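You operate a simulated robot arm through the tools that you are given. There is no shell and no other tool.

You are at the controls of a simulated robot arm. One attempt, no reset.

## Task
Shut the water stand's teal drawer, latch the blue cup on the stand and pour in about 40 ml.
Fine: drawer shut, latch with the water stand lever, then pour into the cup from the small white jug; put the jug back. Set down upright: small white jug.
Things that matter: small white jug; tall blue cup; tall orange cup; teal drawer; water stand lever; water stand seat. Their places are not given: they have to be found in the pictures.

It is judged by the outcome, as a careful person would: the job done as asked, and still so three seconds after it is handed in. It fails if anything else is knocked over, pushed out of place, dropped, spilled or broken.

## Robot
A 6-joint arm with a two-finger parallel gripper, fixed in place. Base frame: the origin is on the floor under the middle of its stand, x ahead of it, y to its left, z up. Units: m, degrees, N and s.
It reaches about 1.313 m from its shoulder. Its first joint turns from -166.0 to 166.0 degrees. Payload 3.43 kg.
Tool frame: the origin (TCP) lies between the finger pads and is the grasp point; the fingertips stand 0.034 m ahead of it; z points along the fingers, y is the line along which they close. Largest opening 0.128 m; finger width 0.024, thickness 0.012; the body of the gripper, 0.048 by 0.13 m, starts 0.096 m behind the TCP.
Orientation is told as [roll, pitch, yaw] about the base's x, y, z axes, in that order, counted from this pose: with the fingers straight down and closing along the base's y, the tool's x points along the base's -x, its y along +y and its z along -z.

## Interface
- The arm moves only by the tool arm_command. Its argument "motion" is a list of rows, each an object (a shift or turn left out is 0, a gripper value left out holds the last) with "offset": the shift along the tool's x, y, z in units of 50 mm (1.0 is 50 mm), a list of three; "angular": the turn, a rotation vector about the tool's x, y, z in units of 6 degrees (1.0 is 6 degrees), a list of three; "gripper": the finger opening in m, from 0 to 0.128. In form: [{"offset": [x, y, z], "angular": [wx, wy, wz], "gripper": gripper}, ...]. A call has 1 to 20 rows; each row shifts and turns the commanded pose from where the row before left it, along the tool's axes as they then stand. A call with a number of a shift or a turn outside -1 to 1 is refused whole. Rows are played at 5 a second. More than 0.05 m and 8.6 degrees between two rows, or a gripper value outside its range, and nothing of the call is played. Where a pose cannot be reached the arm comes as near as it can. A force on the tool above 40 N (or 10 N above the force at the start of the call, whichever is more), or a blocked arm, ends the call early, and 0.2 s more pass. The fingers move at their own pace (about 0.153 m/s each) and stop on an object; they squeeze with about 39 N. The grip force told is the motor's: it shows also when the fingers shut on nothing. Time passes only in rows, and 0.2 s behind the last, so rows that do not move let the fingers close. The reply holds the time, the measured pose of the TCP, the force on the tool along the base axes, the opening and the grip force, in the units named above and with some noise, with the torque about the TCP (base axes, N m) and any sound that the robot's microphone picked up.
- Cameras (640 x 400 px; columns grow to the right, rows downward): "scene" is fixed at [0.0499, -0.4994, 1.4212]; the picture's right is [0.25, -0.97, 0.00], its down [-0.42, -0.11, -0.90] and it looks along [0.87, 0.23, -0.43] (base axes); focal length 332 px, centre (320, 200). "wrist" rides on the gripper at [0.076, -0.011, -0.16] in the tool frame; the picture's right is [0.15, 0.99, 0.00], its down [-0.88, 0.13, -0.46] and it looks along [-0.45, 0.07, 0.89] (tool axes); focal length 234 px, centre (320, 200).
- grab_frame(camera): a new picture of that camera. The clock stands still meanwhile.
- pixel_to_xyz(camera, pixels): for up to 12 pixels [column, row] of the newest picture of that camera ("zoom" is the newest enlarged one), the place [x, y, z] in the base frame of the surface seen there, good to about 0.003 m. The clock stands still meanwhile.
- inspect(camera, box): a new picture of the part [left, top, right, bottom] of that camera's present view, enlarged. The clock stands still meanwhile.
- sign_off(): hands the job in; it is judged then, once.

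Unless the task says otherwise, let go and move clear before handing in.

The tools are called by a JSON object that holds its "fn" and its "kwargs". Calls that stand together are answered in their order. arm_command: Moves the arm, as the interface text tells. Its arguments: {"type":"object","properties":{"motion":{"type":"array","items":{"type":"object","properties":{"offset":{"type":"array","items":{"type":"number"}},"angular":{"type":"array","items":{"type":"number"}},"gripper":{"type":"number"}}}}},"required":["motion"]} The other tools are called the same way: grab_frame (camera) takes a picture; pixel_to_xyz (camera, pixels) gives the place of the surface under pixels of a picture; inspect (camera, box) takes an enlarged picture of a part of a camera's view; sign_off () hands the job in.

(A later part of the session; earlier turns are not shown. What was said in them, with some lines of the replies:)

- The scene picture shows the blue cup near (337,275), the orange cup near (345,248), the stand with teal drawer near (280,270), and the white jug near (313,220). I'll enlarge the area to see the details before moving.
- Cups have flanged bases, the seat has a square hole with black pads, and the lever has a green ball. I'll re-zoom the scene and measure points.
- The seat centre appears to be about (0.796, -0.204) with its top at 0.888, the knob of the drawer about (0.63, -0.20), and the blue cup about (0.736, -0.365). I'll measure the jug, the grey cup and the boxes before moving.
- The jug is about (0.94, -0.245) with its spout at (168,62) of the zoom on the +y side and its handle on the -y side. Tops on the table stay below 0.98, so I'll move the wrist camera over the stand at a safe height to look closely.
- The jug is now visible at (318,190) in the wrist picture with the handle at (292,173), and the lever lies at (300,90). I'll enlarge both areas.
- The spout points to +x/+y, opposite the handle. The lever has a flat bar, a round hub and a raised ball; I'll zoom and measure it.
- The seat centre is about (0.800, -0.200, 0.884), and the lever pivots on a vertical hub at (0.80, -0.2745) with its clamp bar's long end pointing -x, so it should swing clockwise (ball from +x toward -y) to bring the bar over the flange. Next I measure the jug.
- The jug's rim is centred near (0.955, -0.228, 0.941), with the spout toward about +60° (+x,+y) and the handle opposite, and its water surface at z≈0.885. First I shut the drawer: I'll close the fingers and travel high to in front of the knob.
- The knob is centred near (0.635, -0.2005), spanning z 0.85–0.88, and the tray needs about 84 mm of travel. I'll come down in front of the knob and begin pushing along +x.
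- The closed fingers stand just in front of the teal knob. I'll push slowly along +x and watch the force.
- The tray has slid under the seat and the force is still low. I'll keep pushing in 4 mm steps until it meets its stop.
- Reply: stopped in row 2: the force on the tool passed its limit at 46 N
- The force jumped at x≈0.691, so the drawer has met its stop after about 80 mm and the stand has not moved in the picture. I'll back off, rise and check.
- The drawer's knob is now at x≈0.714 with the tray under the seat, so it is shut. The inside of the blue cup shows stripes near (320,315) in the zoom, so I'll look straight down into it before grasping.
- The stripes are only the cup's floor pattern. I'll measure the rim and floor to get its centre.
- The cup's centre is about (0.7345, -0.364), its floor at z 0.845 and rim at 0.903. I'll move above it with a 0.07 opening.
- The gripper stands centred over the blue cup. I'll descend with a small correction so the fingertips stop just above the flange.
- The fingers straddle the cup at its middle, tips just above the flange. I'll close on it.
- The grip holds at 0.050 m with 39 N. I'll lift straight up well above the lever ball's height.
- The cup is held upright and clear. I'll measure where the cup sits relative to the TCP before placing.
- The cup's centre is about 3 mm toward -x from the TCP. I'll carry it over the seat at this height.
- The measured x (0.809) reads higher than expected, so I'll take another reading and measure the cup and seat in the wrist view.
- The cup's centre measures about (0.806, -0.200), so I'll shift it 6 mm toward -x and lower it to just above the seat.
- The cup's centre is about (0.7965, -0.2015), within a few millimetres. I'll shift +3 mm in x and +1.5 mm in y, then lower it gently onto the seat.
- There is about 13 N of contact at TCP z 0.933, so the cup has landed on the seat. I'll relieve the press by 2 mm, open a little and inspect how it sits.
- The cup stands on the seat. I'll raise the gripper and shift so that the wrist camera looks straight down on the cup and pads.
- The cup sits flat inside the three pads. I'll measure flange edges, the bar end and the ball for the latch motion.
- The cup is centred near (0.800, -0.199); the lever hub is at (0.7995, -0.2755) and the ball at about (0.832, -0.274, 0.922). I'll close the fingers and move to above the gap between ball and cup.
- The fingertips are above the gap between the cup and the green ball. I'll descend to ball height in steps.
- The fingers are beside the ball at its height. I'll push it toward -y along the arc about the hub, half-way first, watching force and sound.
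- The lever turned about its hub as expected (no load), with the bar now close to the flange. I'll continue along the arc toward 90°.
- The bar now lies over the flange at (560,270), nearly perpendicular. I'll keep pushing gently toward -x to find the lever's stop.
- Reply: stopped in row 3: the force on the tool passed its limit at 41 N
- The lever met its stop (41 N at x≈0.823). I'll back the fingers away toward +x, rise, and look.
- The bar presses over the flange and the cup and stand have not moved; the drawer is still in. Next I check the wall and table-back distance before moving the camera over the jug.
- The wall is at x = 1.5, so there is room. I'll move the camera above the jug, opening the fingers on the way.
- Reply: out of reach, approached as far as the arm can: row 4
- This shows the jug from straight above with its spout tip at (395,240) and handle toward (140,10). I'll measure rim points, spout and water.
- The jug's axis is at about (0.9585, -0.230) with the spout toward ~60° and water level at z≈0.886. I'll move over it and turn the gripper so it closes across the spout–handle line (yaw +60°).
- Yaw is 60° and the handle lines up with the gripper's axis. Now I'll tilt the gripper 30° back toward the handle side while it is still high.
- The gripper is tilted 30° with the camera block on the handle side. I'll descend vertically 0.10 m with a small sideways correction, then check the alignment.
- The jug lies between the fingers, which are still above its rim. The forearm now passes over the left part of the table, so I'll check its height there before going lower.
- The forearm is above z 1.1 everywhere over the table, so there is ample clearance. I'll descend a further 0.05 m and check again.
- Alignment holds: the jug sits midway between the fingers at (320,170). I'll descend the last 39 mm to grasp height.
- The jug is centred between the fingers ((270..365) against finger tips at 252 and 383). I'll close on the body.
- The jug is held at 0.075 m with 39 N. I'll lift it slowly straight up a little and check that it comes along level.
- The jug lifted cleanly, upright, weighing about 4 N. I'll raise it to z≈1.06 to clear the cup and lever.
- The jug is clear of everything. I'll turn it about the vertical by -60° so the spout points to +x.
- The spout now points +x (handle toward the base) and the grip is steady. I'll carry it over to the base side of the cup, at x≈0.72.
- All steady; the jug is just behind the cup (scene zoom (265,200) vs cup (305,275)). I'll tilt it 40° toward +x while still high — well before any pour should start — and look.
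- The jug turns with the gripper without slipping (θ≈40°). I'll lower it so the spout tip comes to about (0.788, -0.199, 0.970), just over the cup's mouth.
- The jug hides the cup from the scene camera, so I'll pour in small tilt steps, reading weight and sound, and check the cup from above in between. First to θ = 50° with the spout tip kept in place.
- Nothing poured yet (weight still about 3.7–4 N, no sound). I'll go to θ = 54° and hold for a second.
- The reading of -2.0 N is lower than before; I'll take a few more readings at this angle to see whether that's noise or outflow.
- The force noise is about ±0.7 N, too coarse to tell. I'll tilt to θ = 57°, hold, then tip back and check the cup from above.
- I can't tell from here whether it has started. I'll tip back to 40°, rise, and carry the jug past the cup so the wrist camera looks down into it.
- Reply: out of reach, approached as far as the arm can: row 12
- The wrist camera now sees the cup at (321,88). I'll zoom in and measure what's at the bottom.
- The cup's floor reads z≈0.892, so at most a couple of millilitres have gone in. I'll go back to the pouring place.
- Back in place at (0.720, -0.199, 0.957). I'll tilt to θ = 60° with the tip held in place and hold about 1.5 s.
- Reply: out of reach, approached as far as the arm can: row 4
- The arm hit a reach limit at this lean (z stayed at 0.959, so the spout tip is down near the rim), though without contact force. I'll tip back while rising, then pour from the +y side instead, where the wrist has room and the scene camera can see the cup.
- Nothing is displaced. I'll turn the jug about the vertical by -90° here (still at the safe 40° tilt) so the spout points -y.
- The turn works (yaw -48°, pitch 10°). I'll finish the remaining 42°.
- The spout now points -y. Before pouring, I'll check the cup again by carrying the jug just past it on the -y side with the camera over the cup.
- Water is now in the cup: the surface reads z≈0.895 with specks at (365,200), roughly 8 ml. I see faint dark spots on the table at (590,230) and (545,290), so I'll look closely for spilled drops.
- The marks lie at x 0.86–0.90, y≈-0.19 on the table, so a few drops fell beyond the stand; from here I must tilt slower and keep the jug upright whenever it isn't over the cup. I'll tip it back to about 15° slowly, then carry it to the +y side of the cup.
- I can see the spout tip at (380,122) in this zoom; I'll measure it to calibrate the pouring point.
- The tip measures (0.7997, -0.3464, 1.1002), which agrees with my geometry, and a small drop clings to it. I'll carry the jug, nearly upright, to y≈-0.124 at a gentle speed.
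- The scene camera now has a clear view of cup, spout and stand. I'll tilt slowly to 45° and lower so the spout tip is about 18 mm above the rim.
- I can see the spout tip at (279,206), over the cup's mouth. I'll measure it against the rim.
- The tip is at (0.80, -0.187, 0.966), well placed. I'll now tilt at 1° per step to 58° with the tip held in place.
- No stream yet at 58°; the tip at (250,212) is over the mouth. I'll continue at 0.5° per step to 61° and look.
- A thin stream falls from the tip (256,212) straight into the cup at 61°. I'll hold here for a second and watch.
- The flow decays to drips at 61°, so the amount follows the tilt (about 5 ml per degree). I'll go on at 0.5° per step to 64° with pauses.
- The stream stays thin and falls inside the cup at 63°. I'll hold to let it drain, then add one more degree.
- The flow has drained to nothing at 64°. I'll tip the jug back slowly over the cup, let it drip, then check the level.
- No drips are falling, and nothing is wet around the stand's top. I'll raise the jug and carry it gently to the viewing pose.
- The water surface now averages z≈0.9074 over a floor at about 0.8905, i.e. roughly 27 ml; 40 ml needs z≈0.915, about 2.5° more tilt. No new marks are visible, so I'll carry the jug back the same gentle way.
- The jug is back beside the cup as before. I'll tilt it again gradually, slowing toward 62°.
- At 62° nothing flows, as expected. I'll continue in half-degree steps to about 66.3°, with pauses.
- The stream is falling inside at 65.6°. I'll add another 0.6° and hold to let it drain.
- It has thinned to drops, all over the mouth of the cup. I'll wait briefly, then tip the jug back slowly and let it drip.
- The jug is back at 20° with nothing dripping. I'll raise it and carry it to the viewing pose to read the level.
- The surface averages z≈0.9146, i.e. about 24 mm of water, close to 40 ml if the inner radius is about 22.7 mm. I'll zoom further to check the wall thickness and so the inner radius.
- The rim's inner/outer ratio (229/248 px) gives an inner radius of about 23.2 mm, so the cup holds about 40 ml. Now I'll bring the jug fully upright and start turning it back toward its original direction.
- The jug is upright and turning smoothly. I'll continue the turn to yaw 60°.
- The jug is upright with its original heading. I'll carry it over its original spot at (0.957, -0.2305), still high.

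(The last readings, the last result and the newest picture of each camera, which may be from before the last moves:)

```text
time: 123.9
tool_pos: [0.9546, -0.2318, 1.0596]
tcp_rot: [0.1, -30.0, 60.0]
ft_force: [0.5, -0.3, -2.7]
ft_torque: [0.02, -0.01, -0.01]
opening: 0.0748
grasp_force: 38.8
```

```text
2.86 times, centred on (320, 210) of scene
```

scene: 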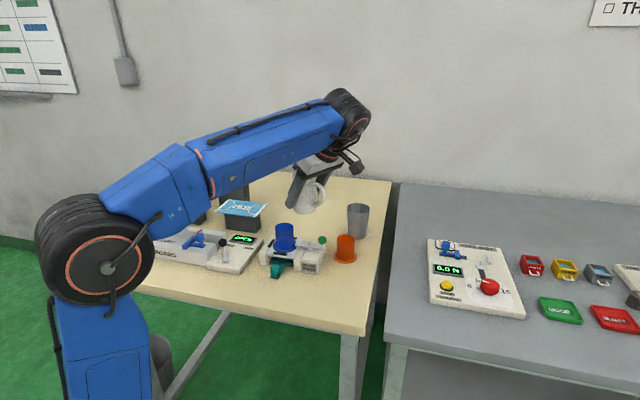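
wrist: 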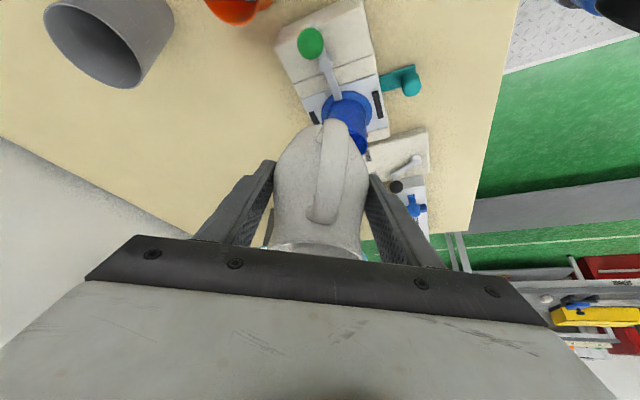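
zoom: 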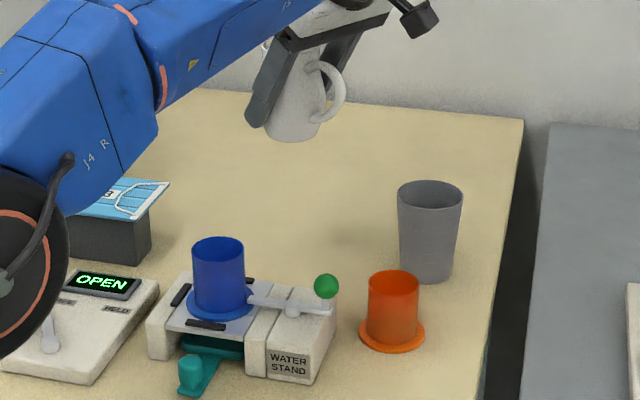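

Over the original spot. I'll descend vertically to about 8 mm above the table.

{"fn": "arm_command", "kwargs": {"motion": [{"offset": [0.06, -0.028, 0.203]}, {"offset": [0.206, 0, 0.357]}, {"offset": [0.206, 0, 0.357]}, {"offset": [0.206, 0, 0.357]}, {"offset": [0.206, 0, 0.357]}, {"offset": [0.206, 0, 0.357]}, {"offset": [0.206, 0, 0.357]}, {"offset": [0.206, 0, 0.357]}, {"offset": [0.1, 0, 0.173]}, {"offset": [0, 0, 0]}]}}

{"fn": "inspect", "kwargs": {"camera": "scene", "box": [270, 140, 390, 250]}}

{"fn": "grab_frame", "kwargs": {"camera": "wrist"}}

```text
time: 126.1
tool_pos: [0.9587, -0.2282, 0.8932]
tcp_rot: [0.1, -29.9, 59.9]
ft_force: [-1.0, 1.4, -3.2]
ft_torque: [-0.01, 0.0, 0.0]
opening: 0.0746
grasp_force: 38.9
```

```text
3.64 times, centred on (330, 195) of scene
```

zoom: 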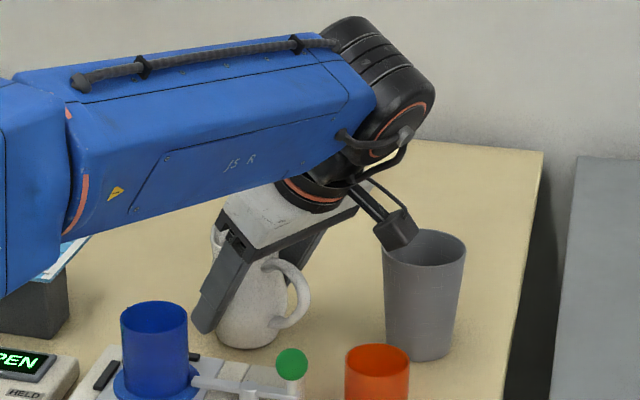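

```text
taken
```

wrist: 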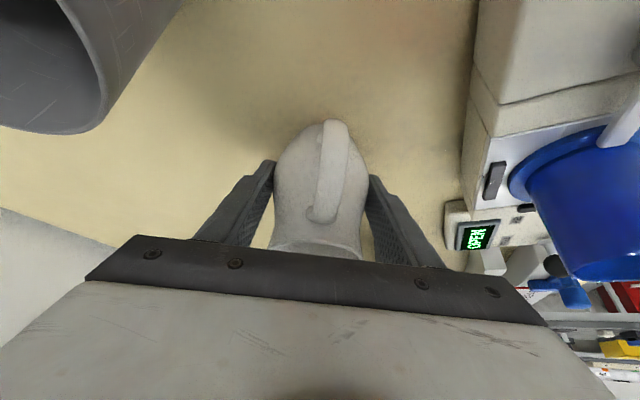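

The jug is about 4–5 mm above the table over its old place. I'll lower it in 1 mm steps and watch the force.

{"fn": "arm_command", "kwargs": {"motion": [{"offset": [0.01, 0, 0.0173]}, {"offset": [0.01, 0, 0.0173]}, {"offset": [0.01, 0, 0.0173]}, {"offset": [0, 0, 0]}]}}

{"fn": "arm_command", "kwargs": {"motion": [{"offset": [0.01, 0, 0.0173]}, {"offset": [0, 0, 0]}]}}

```text
time: 127.1
tool_pos: [0.9596, -0.2289, 0.8901]
tcp_rot: [0.2, -29.9, 60.0]
ft_force: [0.3, -0.1, -3.8]
ft_torque: [0.03, 0.01, -0.03]
opening: 0.0744
grasp_force: 38.9
```

```text
time: 127.7
tool_pos: [0.9582, -0.2286, 0.8908]
tcp_rot: [0.2, -30.1, 59.8]
ft_force: [0.2, -0.3, -1.4]
ft_torque: [0.02, -0.03, -0.01]
opening: 0.0746
grasp_force: 39.0
```

{"fn": "arm_command", "kwargs": {"motion": [{"offset": [0.01, 0, 0.0173]}, {"offset": [0, 0, 0]}]}}

```text
time: 128.3
tool_pos: [0.9593, -0.2284, 0.8915]
tcp_rot: [0.2, -29.9, 60.0]
ft_force: [2.1, 1.8, 6.9]
ft_torque: [0.27, -0.04, -0.08]
opening: 0.0744
grasp_force: 38.9
```

The force turned to +7 N, so the jug stands on the table. I'll ease off 0.5 mm and open the fingers.

{"fn": "arm_command", "kwargs": {"motion": [{"offset": [-0.006, 0, -0.0104]}, {"offset": [0, 0, 0]}, {"gripper": 0.08}, {"gripper": 0.09}, {"gripper": 0.11}, {"gripper": 0.11}, {"offset": [0, 0, 0]}]}}

{"fn": "grab_frame", "kwargs": {"camera": "wrist"}}

{"fn": "inspect", "kwargs": {"camera": "scene", "box": [270, 140, 390, 250]}}

```text
time: 129.9
tool_pos: [0.9584, -0.2293, 0.8902]
tcp_rot: [0.3, -30.0, 59.9]
ft_force: [-0.2, -0.5, 1.1]
ft_torque: [0.0, 0.0, -0.01]
opening: 0.1097
grasp_force: 0.1
```

```text
taken
```

wrist: 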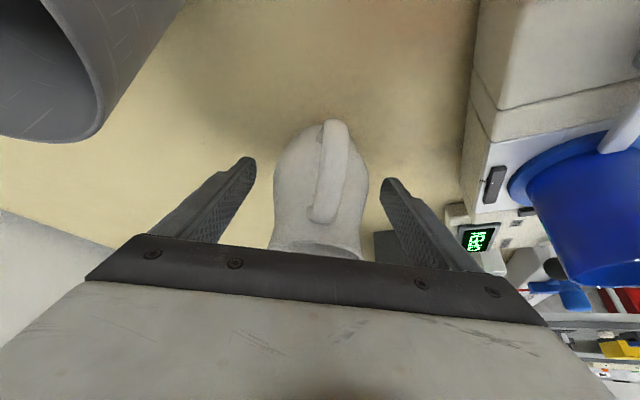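

```text
3.64 times, centred on (330, 195) of scene
```

zoom: 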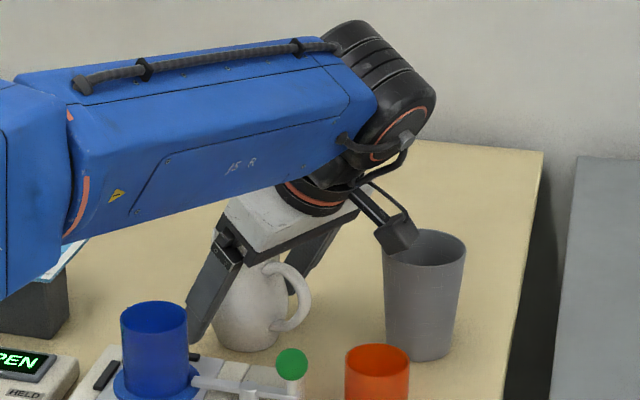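

The jug stands free between the open fingers. I'll raise the gripper straight up, clear of it.

{"fn": "arm_command", "kwargs": {"motion": [{"offset": [-0.1, 0, -0.173]}, {"offset": [-0.2, 0, -0.346]}, {"offset": [-0.22, 0, -0.381]}, {"offset": [-0.22, 0, -0.381]}, {"offset": [-0.22, 0, -0.381]}, {"offset": [-0.22, 0, -0.381]}, {"offset": [-0.22, 0, -0.381]}, {"offset": [-0.22, 0, -0.381]}, {"offset": [-0.22, 0, -0.381]}, {"offset": [0, 0, 0]}]}}

{"fn": "grab_frame", "kwargs": {"camera": "scene"}}

{"fn": "grab_frame", "kwargs": {"camera": "wrist"}}

```text
time: 132.1
tool_pos: [0.9572, -0.2317, 1.0723]
tcp_rot: [0.2, -30.1, 59.9]
ft_force: [0.2, -0.5, 0.6]
ft_torque: [-0.02, -0.02, 0.01]
opening: 0.1103
grasp_force: 0.1
```

```text
taken
```

scene: 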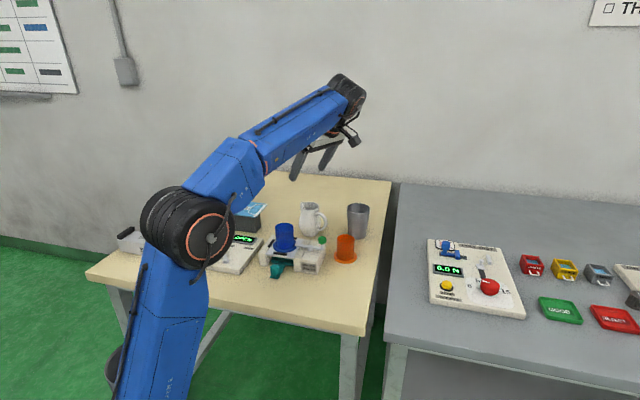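

```text
taken
```

wrist: 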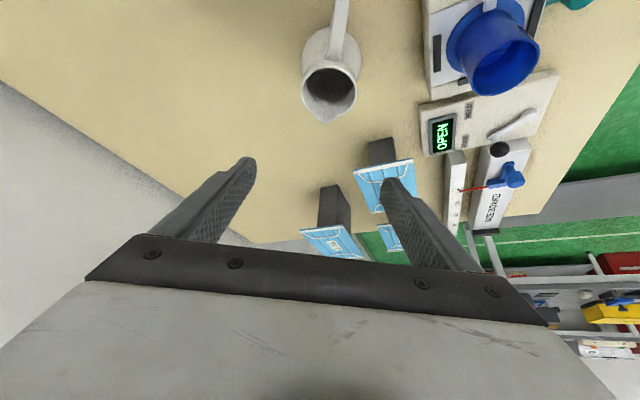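

The jug stands upright in its old place. I'll straighten the gripper and look down at the cup once more for a final level check.

{"fn": "arm_command", "kwargs": {"motion": [{"angular": [0, 1, 0]}, {"angular": [0, 1, 0]}, {"angular": [0, 1, 0]}, {"angular": [0, 1, 0]}, {"angular": [0, 1, 0]}, {"angular": [0, 0, 1]}, {"angular": [0, 0, 1]}, {"angular": [0, 0, 1]}, {"angular": [0, 0, 1]}, {"angular": [0, 0, 1]}, {"angular": [0, 0, 1]}, {"angular": [0, 0, 1]}, {"angular": [0, 0, 1]}, {"angular": [0, 0, 1]}, {"angular": [0, 0, 1]}, {"offset": [0.8, 0.4, 0]}, {"offset": [0.8, 0.4, 0]}, {"offset": [0, 0, 0]}]}}

{"fn": "grab_frame", "kwargs": {"camera": "wrist"}}

{"fn": "inspect", "kwargs": {"camera": "wrist", "box": [260, 30, 400, 150]}}

```text
time: 135.9
tool_pos: [0.8779, -0.1891, 1.0755]
tcp_rot: [0.2, 0.2, 0.0]
ft_force: [0.3, 0.0, 0.3]
ft_torque: [-0.01, 0.01, -0.02]
opening: 0.1102
grasp_force: 0.0
```

```text
taken
```

wrist: 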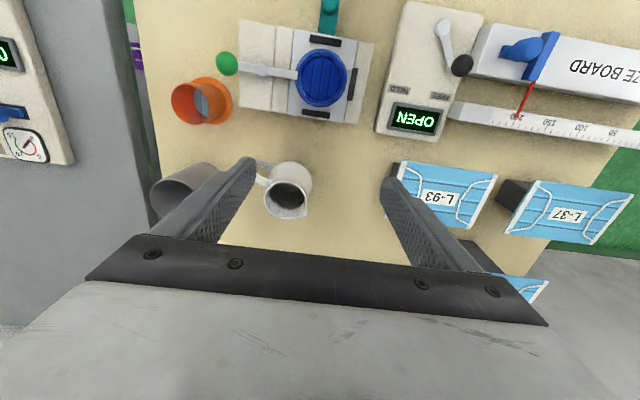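

```text
3.33 times, centred on (330, 90) of wrist
```

zoom: 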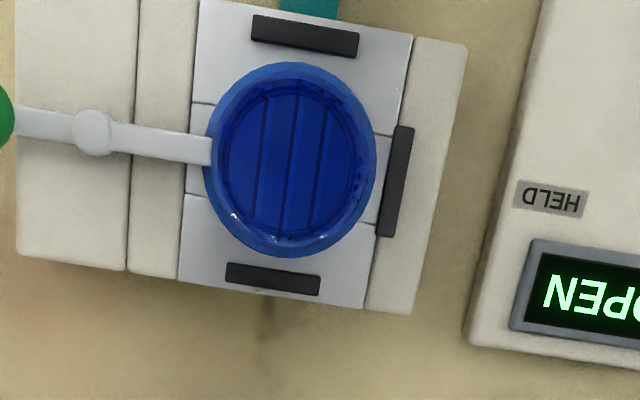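

The cup is latched and full to the expected height. I'll take a final measurement of the surface and check the table around the stand and jug.

{"fn": "pixel_to_xyz", "kwargs": {"camera": "zoom", "pixels": [[290, 150], [270, 170], [310, 140], [300, 180], [260, 140], [320, 170], [280, 120], [300, 120], [275, 200], [330, 150], [250, 165], [290, 200]]}}

{"fn": "inspect", "kwargs": {"camera": "scene", "box": [240, 180, 390, 290]}}

{"fn": "inspect", "kwargs": {"camera": "wrist", "box": [230, 100, 390, 230]}}

```text
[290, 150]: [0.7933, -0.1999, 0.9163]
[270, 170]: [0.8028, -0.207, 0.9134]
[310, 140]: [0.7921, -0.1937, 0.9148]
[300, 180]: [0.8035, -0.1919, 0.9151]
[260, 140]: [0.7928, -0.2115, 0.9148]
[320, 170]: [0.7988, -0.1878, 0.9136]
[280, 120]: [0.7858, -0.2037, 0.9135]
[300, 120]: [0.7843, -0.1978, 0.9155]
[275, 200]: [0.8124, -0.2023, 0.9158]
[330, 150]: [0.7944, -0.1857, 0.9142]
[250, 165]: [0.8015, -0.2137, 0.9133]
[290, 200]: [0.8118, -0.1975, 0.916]
```

```text
3.64 times, centred on (315, 235) of scene
```

zoom: 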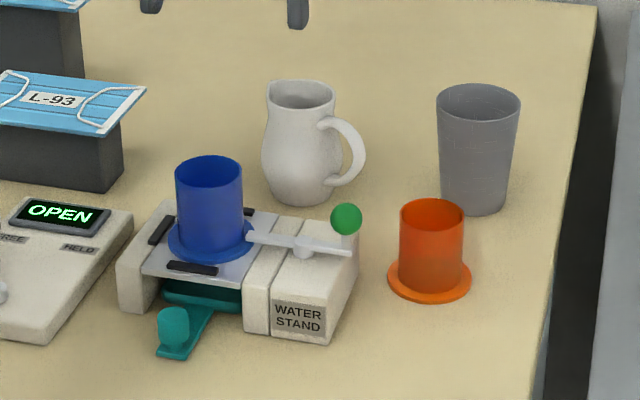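

```text
3.08 times, centred on (310, 165) of wrist
```

zoom: 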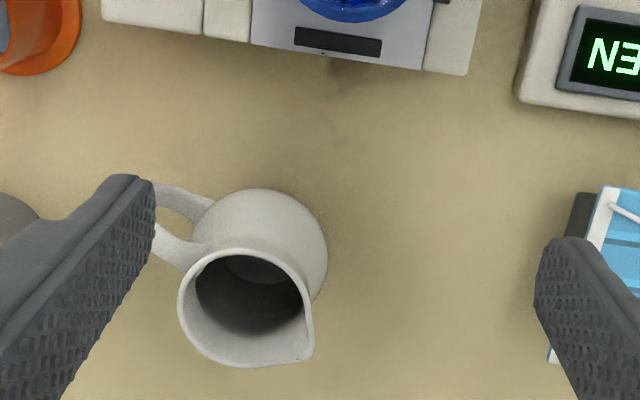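

The level averages z≈0.9147 (about 40 ml), the bar is over the flange, the drawer is in, and the jug stands at its old place; only faint marks from the early drops show near (345,75). I'll move the arm up and clear.

{"fn": "arm_command", "kwargs": {"motion": [{"offset": [0, 0, -0.6]}, {"offset": [0, 0, -0.8]}, {"offset": [0.5, -0.4, -0.2]}, {"offset": [0.7, -0.5, 0]}, {"offset": [0.7, -0.5, 0]}, {"offset": [0.7, -0.5, 0]}, {"offset": [0.7, -0.5, 0]}, {"offset": [0.7, -0.5, 0]}, {"offset": [0.5, -0.4, 0]}, {"offset": [0, 0, 0]}, {"offset": [0, 0, 0]}]}}

{"fn": "inspect", "kwargs": {"camera": "scene", "box": [230, 180, 390, 300]}}

{"fn": "pixel_to_xyz", "kwargs": {"camera": "zoom", "pixels": [[215, 320], [212, 305], [360, 235], [300, 258]]}}

```text
time: 138.3
tool_pos: [0.6548, -0.3564, 1.1424]
tcp_rot: [0.1, 0.1, 0.1]
ft_force: [0.4, 0.2, 0.9]
ft_torque: [0.02, 0.02, 0.0]
opening: 0.11
grasp_force: 0.0
out of reach, approached as far as the arm can: row 2
```

```text
3.33 times, centred on (310, 240) of scene
```

zoom: 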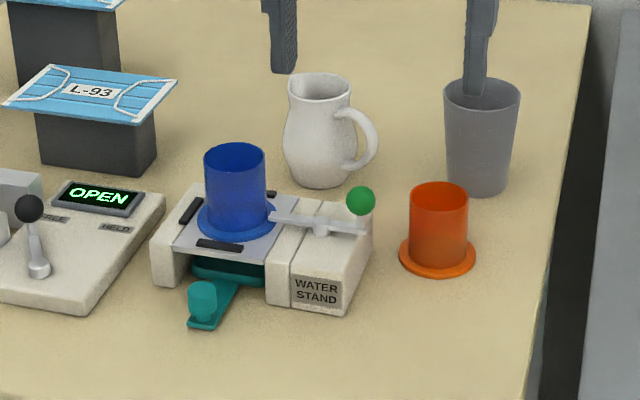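

```text
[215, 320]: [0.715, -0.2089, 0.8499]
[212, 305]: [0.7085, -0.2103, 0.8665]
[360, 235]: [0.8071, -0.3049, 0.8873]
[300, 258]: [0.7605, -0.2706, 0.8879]
```

The drawer, latched cup, lever, upright jug and orange cup are all in place, and the arm is clear and empty. I'm handing in the job.

{"fn": "sign_off", "kwargs": {}}

```text
The job is handed in.
```

The job is handed in, but a few drops of water fell on the table during the pour. That may count as a spill.

- **Drawer:** The teal drawer is pushed in to its stop.
- **Cup:** The blue cup sits on the seat. The lever is turned to its stop, so its bar holds the cup's flange.
- **Water:** The cup holds roughly 40 ml. I worked that out from the surface height and the inner radius, so it could be off by about 3 ml.
- **Jug:** The white jug is back in its original spot, upright, with its spout facing the same way.
- **Spill:** After my first pours, from the side nearest the robot, I saw a few small wet marks on the table just behind the stand. Either the stream overshot the cup or the jug dripped while I carried it. I then poured more slowly from the other side and saw no new marks.

Nothing else looked moved or knocked over in the final pictures, and the arm is clear of the table with its gripper open and empty.
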